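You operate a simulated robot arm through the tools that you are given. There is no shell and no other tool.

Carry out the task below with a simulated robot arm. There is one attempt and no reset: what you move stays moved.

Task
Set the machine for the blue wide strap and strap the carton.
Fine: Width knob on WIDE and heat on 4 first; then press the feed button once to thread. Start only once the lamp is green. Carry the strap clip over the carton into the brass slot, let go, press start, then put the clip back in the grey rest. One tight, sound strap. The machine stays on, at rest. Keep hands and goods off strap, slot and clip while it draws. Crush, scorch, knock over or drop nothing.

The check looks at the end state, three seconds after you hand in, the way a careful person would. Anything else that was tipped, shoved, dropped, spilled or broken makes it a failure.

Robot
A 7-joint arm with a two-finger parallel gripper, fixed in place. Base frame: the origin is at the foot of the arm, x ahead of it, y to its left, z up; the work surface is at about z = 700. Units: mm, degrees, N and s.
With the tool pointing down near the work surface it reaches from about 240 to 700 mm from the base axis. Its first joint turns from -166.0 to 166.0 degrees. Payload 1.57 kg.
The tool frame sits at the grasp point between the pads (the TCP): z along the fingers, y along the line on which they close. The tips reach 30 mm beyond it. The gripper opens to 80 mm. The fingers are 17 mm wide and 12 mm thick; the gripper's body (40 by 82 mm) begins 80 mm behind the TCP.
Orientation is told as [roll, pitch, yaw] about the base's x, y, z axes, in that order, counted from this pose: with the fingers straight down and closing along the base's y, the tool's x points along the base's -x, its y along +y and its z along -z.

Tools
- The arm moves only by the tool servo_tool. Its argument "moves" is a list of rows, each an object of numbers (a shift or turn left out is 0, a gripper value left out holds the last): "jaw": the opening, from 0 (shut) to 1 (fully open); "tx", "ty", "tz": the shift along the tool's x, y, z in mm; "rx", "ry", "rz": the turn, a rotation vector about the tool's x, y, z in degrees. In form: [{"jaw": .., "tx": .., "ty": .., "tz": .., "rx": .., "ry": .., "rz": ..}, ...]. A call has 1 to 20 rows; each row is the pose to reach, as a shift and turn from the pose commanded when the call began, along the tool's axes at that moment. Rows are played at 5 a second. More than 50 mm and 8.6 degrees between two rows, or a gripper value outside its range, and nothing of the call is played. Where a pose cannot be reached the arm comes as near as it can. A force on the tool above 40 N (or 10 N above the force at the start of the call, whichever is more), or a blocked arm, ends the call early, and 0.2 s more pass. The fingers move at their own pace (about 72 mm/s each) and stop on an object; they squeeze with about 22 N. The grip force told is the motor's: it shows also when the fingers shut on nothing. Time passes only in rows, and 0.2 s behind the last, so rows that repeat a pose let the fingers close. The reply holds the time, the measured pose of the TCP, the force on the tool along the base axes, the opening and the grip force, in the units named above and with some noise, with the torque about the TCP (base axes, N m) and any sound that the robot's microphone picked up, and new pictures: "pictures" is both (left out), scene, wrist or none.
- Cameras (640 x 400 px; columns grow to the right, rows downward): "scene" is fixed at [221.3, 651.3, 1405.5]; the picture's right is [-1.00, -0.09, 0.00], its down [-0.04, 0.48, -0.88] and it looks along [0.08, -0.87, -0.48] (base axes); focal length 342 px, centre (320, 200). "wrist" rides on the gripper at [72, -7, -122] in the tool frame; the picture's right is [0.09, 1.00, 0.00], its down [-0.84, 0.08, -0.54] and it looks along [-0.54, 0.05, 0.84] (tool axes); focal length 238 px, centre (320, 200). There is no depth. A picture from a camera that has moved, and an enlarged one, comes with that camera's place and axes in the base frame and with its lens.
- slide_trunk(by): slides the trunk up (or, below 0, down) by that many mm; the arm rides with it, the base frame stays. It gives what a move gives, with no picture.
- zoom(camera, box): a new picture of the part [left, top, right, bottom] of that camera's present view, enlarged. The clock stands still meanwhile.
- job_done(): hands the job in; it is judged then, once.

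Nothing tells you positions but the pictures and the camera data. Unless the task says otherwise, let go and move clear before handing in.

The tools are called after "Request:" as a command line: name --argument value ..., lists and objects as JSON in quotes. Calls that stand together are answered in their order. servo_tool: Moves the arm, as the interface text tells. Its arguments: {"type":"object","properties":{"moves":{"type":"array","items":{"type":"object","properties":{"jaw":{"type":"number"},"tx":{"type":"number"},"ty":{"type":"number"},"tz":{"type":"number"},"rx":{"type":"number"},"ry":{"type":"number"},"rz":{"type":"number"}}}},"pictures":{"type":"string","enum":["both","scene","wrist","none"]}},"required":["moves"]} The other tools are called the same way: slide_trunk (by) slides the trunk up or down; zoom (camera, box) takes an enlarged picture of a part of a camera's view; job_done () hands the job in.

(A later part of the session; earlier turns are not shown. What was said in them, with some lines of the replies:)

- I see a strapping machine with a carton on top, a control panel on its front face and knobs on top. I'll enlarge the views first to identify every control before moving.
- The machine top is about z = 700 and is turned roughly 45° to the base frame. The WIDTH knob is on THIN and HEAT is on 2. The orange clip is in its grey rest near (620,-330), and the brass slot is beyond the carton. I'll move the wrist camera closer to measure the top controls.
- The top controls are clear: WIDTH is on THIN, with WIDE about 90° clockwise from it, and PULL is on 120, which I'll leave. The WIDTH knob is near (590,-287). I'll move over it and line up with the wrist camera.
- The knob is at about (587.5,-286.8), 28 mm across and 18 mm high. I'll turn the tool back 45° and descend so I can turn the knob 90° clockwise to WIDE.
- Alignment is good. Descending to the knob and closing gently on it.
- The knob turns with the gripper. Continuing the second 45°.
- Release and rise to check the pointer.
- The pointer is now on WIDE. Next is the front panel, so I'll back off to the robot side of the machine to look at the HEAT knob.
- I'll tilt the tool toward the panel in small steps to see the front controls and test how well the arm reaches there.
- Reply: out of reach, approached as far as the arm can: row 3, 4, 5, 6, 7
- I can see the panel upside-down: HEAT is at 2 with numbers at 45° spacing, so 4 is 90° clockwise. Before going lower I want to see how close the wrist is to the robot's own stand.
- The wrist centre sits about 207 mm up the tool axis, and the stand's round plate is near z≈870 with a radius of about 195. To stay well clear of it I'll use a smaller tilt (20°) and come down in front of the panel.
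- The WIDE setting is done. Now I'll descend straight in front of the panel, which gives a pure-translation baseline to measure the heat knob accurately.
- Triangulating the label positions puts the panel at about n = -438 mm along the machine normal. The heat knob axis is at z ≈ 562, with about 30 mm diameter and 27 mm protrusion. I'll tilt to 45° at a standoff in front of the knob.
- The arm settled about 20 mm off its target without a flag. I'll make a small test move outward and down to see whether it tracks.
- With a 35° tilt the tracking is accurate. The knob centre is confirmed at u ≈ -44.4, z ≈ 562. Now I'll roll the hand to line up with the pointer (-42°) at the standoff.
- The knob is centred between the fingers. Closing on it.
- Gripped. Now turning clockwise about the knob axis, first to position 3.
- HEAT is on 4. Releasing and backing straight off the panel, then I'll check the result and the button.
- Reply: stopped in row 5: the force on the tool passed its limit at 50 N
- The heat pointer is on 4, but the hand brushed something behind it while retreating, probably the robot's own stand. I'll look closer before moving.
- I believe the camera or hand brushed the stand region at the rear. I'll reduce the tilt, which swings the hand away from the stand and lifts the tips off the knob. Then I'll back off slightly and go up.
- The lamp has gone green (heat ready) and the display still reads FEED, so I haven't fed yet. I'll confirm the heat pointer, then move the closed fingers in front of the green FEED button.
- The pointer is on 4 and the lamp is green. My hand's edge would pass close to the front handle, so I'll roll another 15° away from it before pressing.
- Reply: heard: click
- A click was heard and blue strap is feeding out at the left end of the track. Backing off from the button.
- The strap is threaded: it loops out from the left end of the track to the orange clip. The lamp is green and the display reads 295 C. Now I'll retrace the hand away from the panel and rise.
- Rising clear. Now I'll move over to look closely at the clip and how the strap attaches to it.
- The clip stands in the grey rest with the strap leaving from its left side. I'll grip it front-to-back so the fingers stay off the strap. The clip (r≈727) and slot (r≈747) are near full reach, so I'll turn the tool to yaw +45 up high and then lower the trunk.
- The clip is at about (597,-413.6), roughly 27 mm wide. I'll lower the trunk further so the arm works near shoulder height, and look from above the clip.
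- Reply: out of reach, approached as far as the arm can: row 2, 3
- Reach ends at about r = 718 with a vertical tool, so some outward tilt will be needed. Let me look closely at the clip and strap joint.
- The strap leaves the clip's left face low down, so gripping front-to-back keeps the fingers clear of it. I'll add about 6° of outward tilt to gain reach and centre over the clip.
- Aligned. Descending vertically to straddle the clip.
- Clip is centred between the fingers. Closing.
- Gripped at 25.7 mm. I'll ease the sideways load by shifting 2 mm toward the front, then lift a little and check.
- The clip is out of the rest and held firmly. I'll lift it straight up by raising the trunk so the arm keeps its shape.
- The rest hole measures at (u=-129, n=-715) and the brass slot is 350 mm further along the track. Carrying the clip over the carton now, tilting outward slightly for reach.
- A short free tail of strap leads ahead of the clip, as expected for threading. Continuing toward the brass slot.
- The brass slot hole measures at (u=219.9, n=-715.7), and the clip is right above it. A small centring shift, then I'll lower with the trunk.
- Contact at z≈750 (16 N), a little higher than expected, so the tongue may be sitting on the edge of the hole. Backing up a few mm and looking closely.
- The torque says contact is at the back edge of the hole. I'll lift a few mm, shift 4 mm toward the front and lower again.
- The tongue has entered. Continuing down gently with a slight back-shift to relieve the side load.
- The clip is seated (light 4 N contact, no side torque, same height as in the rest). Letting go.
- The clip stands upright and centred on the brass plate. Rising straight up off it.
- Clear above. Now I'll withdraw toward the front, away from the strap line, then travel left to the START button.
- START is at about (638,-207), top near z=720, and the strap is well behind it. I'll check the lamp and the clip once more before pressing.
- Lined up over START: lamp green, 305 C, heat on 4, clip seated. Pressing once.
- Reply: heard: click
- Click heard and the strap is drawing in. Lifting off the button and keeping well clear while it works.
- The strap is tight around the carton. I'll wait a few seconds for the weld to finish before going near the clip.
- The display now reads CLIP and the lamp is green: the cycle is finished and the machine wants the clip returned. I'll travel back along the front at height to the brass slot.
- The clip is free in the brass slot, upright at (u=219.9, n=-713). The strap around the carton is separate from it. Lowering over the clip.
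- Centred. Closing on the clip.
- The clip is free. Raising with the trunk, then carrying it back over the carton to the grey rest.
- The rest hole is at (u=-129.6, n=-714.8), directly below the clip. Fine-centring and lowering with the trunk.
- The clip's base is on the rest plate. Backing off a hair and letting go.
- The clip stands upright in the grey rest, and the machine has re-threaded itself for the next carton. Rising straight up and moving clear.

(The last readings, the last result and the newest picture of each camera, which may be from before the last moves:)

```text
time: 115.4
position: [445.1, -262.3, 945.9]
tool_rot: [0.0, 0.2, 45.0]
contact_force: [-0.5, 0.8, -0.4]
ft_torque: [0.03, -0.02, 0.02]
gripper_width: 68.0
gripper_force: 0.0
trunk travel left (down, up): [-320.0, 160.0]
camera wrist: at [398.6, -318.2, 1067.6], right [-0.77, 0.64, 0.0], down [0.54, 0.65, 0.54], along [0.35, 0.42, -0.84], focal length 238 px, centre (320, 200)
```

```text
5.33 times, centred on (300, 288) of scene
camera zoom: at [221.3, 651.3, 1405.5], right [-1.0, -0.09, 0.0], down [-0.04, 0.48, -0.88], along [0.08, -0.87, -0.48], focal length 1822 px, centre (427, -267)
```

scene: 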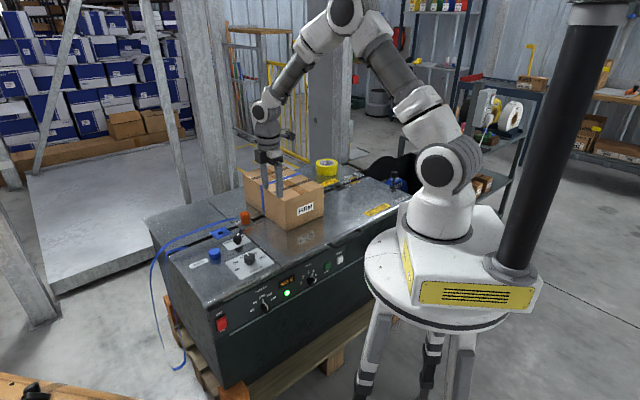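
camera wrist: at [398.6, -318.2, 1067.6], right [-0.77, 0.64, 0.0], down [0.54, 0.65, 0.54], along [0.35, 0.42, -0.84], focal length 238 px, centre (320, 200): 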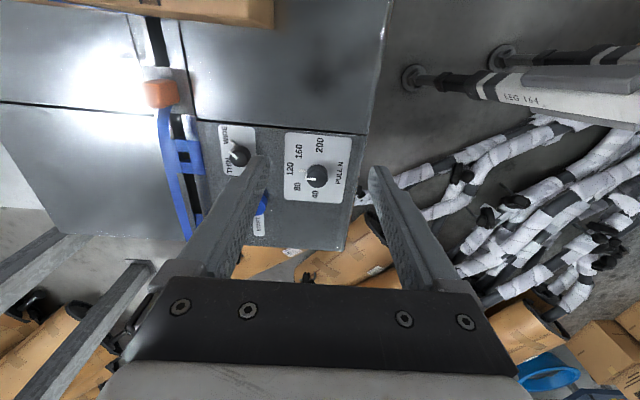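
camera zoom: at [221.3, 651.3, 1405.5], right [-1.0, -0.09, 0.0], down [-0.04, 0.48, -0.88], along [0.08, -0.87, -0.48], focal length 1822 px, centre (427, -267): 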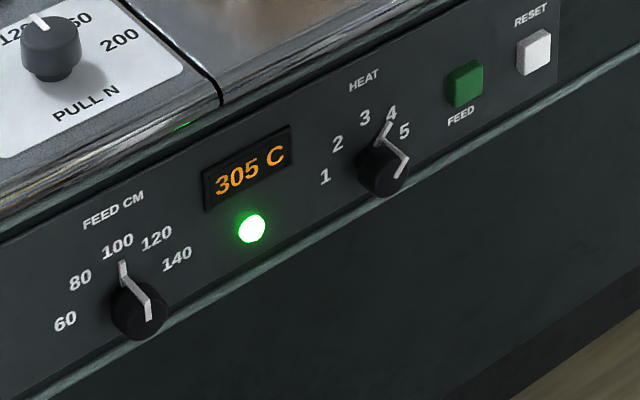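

The machine is on, the lamp is green, the settings are right and the clip is in the rest. I'll move the arm fully clear and inspect the strap on the carton.

Request:
servo_tool --moves '[{"ty": 30, "tz": -20}, {"ty": 60, "tz": -40}, {"ty": 90, "tz": -60}, {"ty": 100, "tz": -80}, {"ty": 100, "tz": -80}]'

Request:
zoom --camera "scene" --box '[220, 150, 360, 240]'

Request:
zoom --camera "scene" --box '[200, 190, 280, 240]'

```text
time: 116.6
position: [374.2, -192.2, 1024.9]
tool_rot: [0.0, 0.1, 45.0]
contact_force: [-0.2, 0.4, -0.3]
ft_torque: [-0.01, 0.01, 0.03]
gripper_width: 68.1
gripper_force: 0.2
trunk travel left (down, up): [-320.0, 160.0]
camera wrist: at [327.6, -248.9, 1147.5], right [-0.77, 0.64, 0.0], down [0.54, 0.65, 0.54], along [0.35, 0.42, -0.84], focal length 238 px, centre (320, 200)
```

scene: 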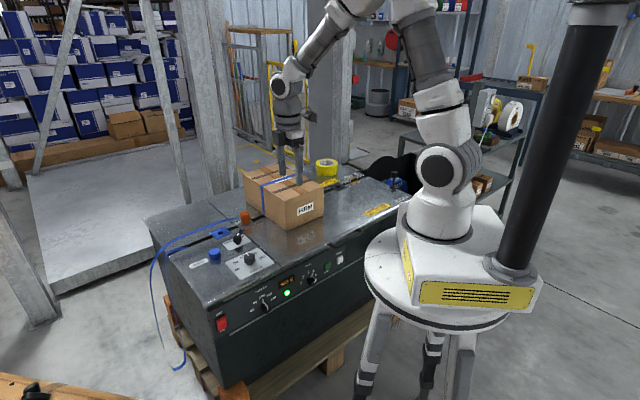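
wrist: 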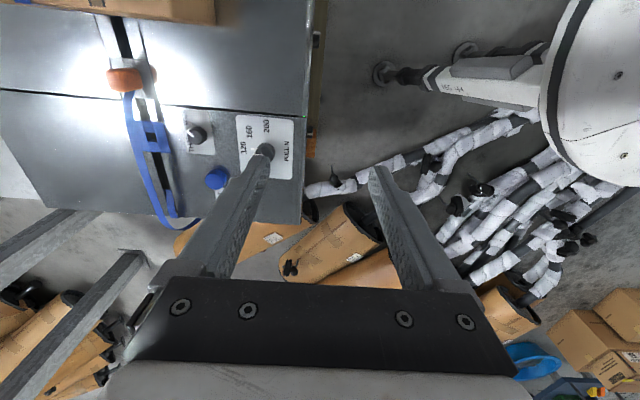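

```text
4.44 times, centred on (290, 195) of scene
camera zoom: at [221.3, 651.3, 1405.5], right [-1.0, -0.09, 0.0], down [-0.04, 0.48, -0.88], along [0.08, -0.87, -0.48], focal length 1518 px, centre (453, 222)
```

zoom: 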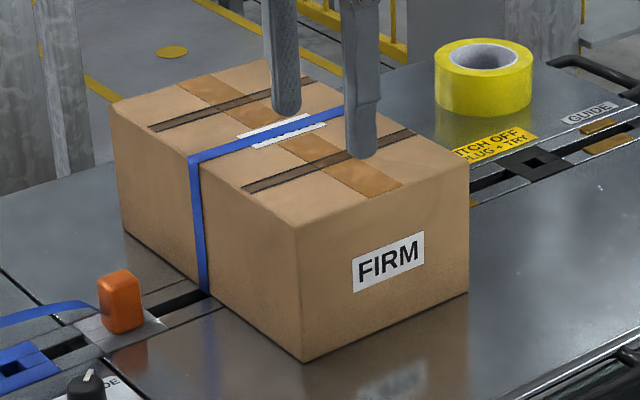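

```text
8.00 times, centred on (240, 215) of scene
camera zoom: at [221.3, 651.3, 1405.5], right [-1.0, -0.09, 0.0], down [-0.04, 0.48, -0.88], along [0.08, -0.87, -0.48], focal length 2733 px, centre (960, 80)
```

zoom: 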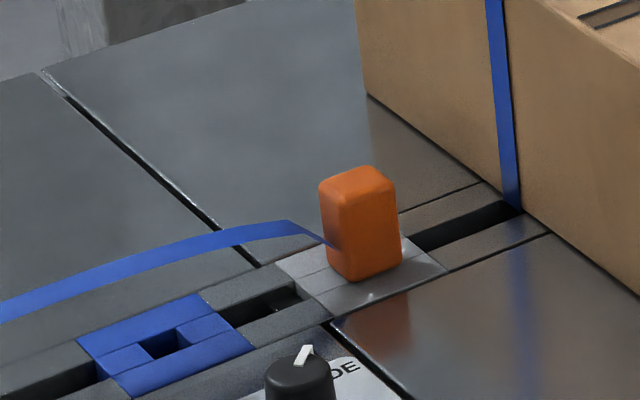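

The carton has one tight strap and isn't crushed. The clip stands in the grey rest, and the machine is on with a green lamp and nothing moving. The tape roll and everything else are where they started, and the arm is clear. Handing in.

Request:
job_done

```text
The job is handed in.
```

The carton has one tight blue strap around its middle, with no crushing or scorching visible in the pictures. I handed the job in.

- **Settings:** WIDTH is on WIDE and HEAT is on 4. I left PULL (120) and FEED CM (100) as they were.
- **Feed and start:** I pressed FEED once and START once, with the lamp green before START. The arm was off the strap, slot and clip while the machine drew.
- **Clip:** It went over the carton into the brass slot. Once the display read CLIP, I put it back upright in the grey rest.
- **Machine now:** It is on, with a green lamp and 305 C on the display. When the clip went back in the rest, the machine fed strap to it again by itself, so there is a loose loop on its left side. I did not press FEED a second time.
- **One contact:** While backing off the heat knob, the tool registered a brief 50 N force. The cause was probably the robot's own stand, but I couldn't see what it touched. Nothing looked moved or damaged in the later pictures.
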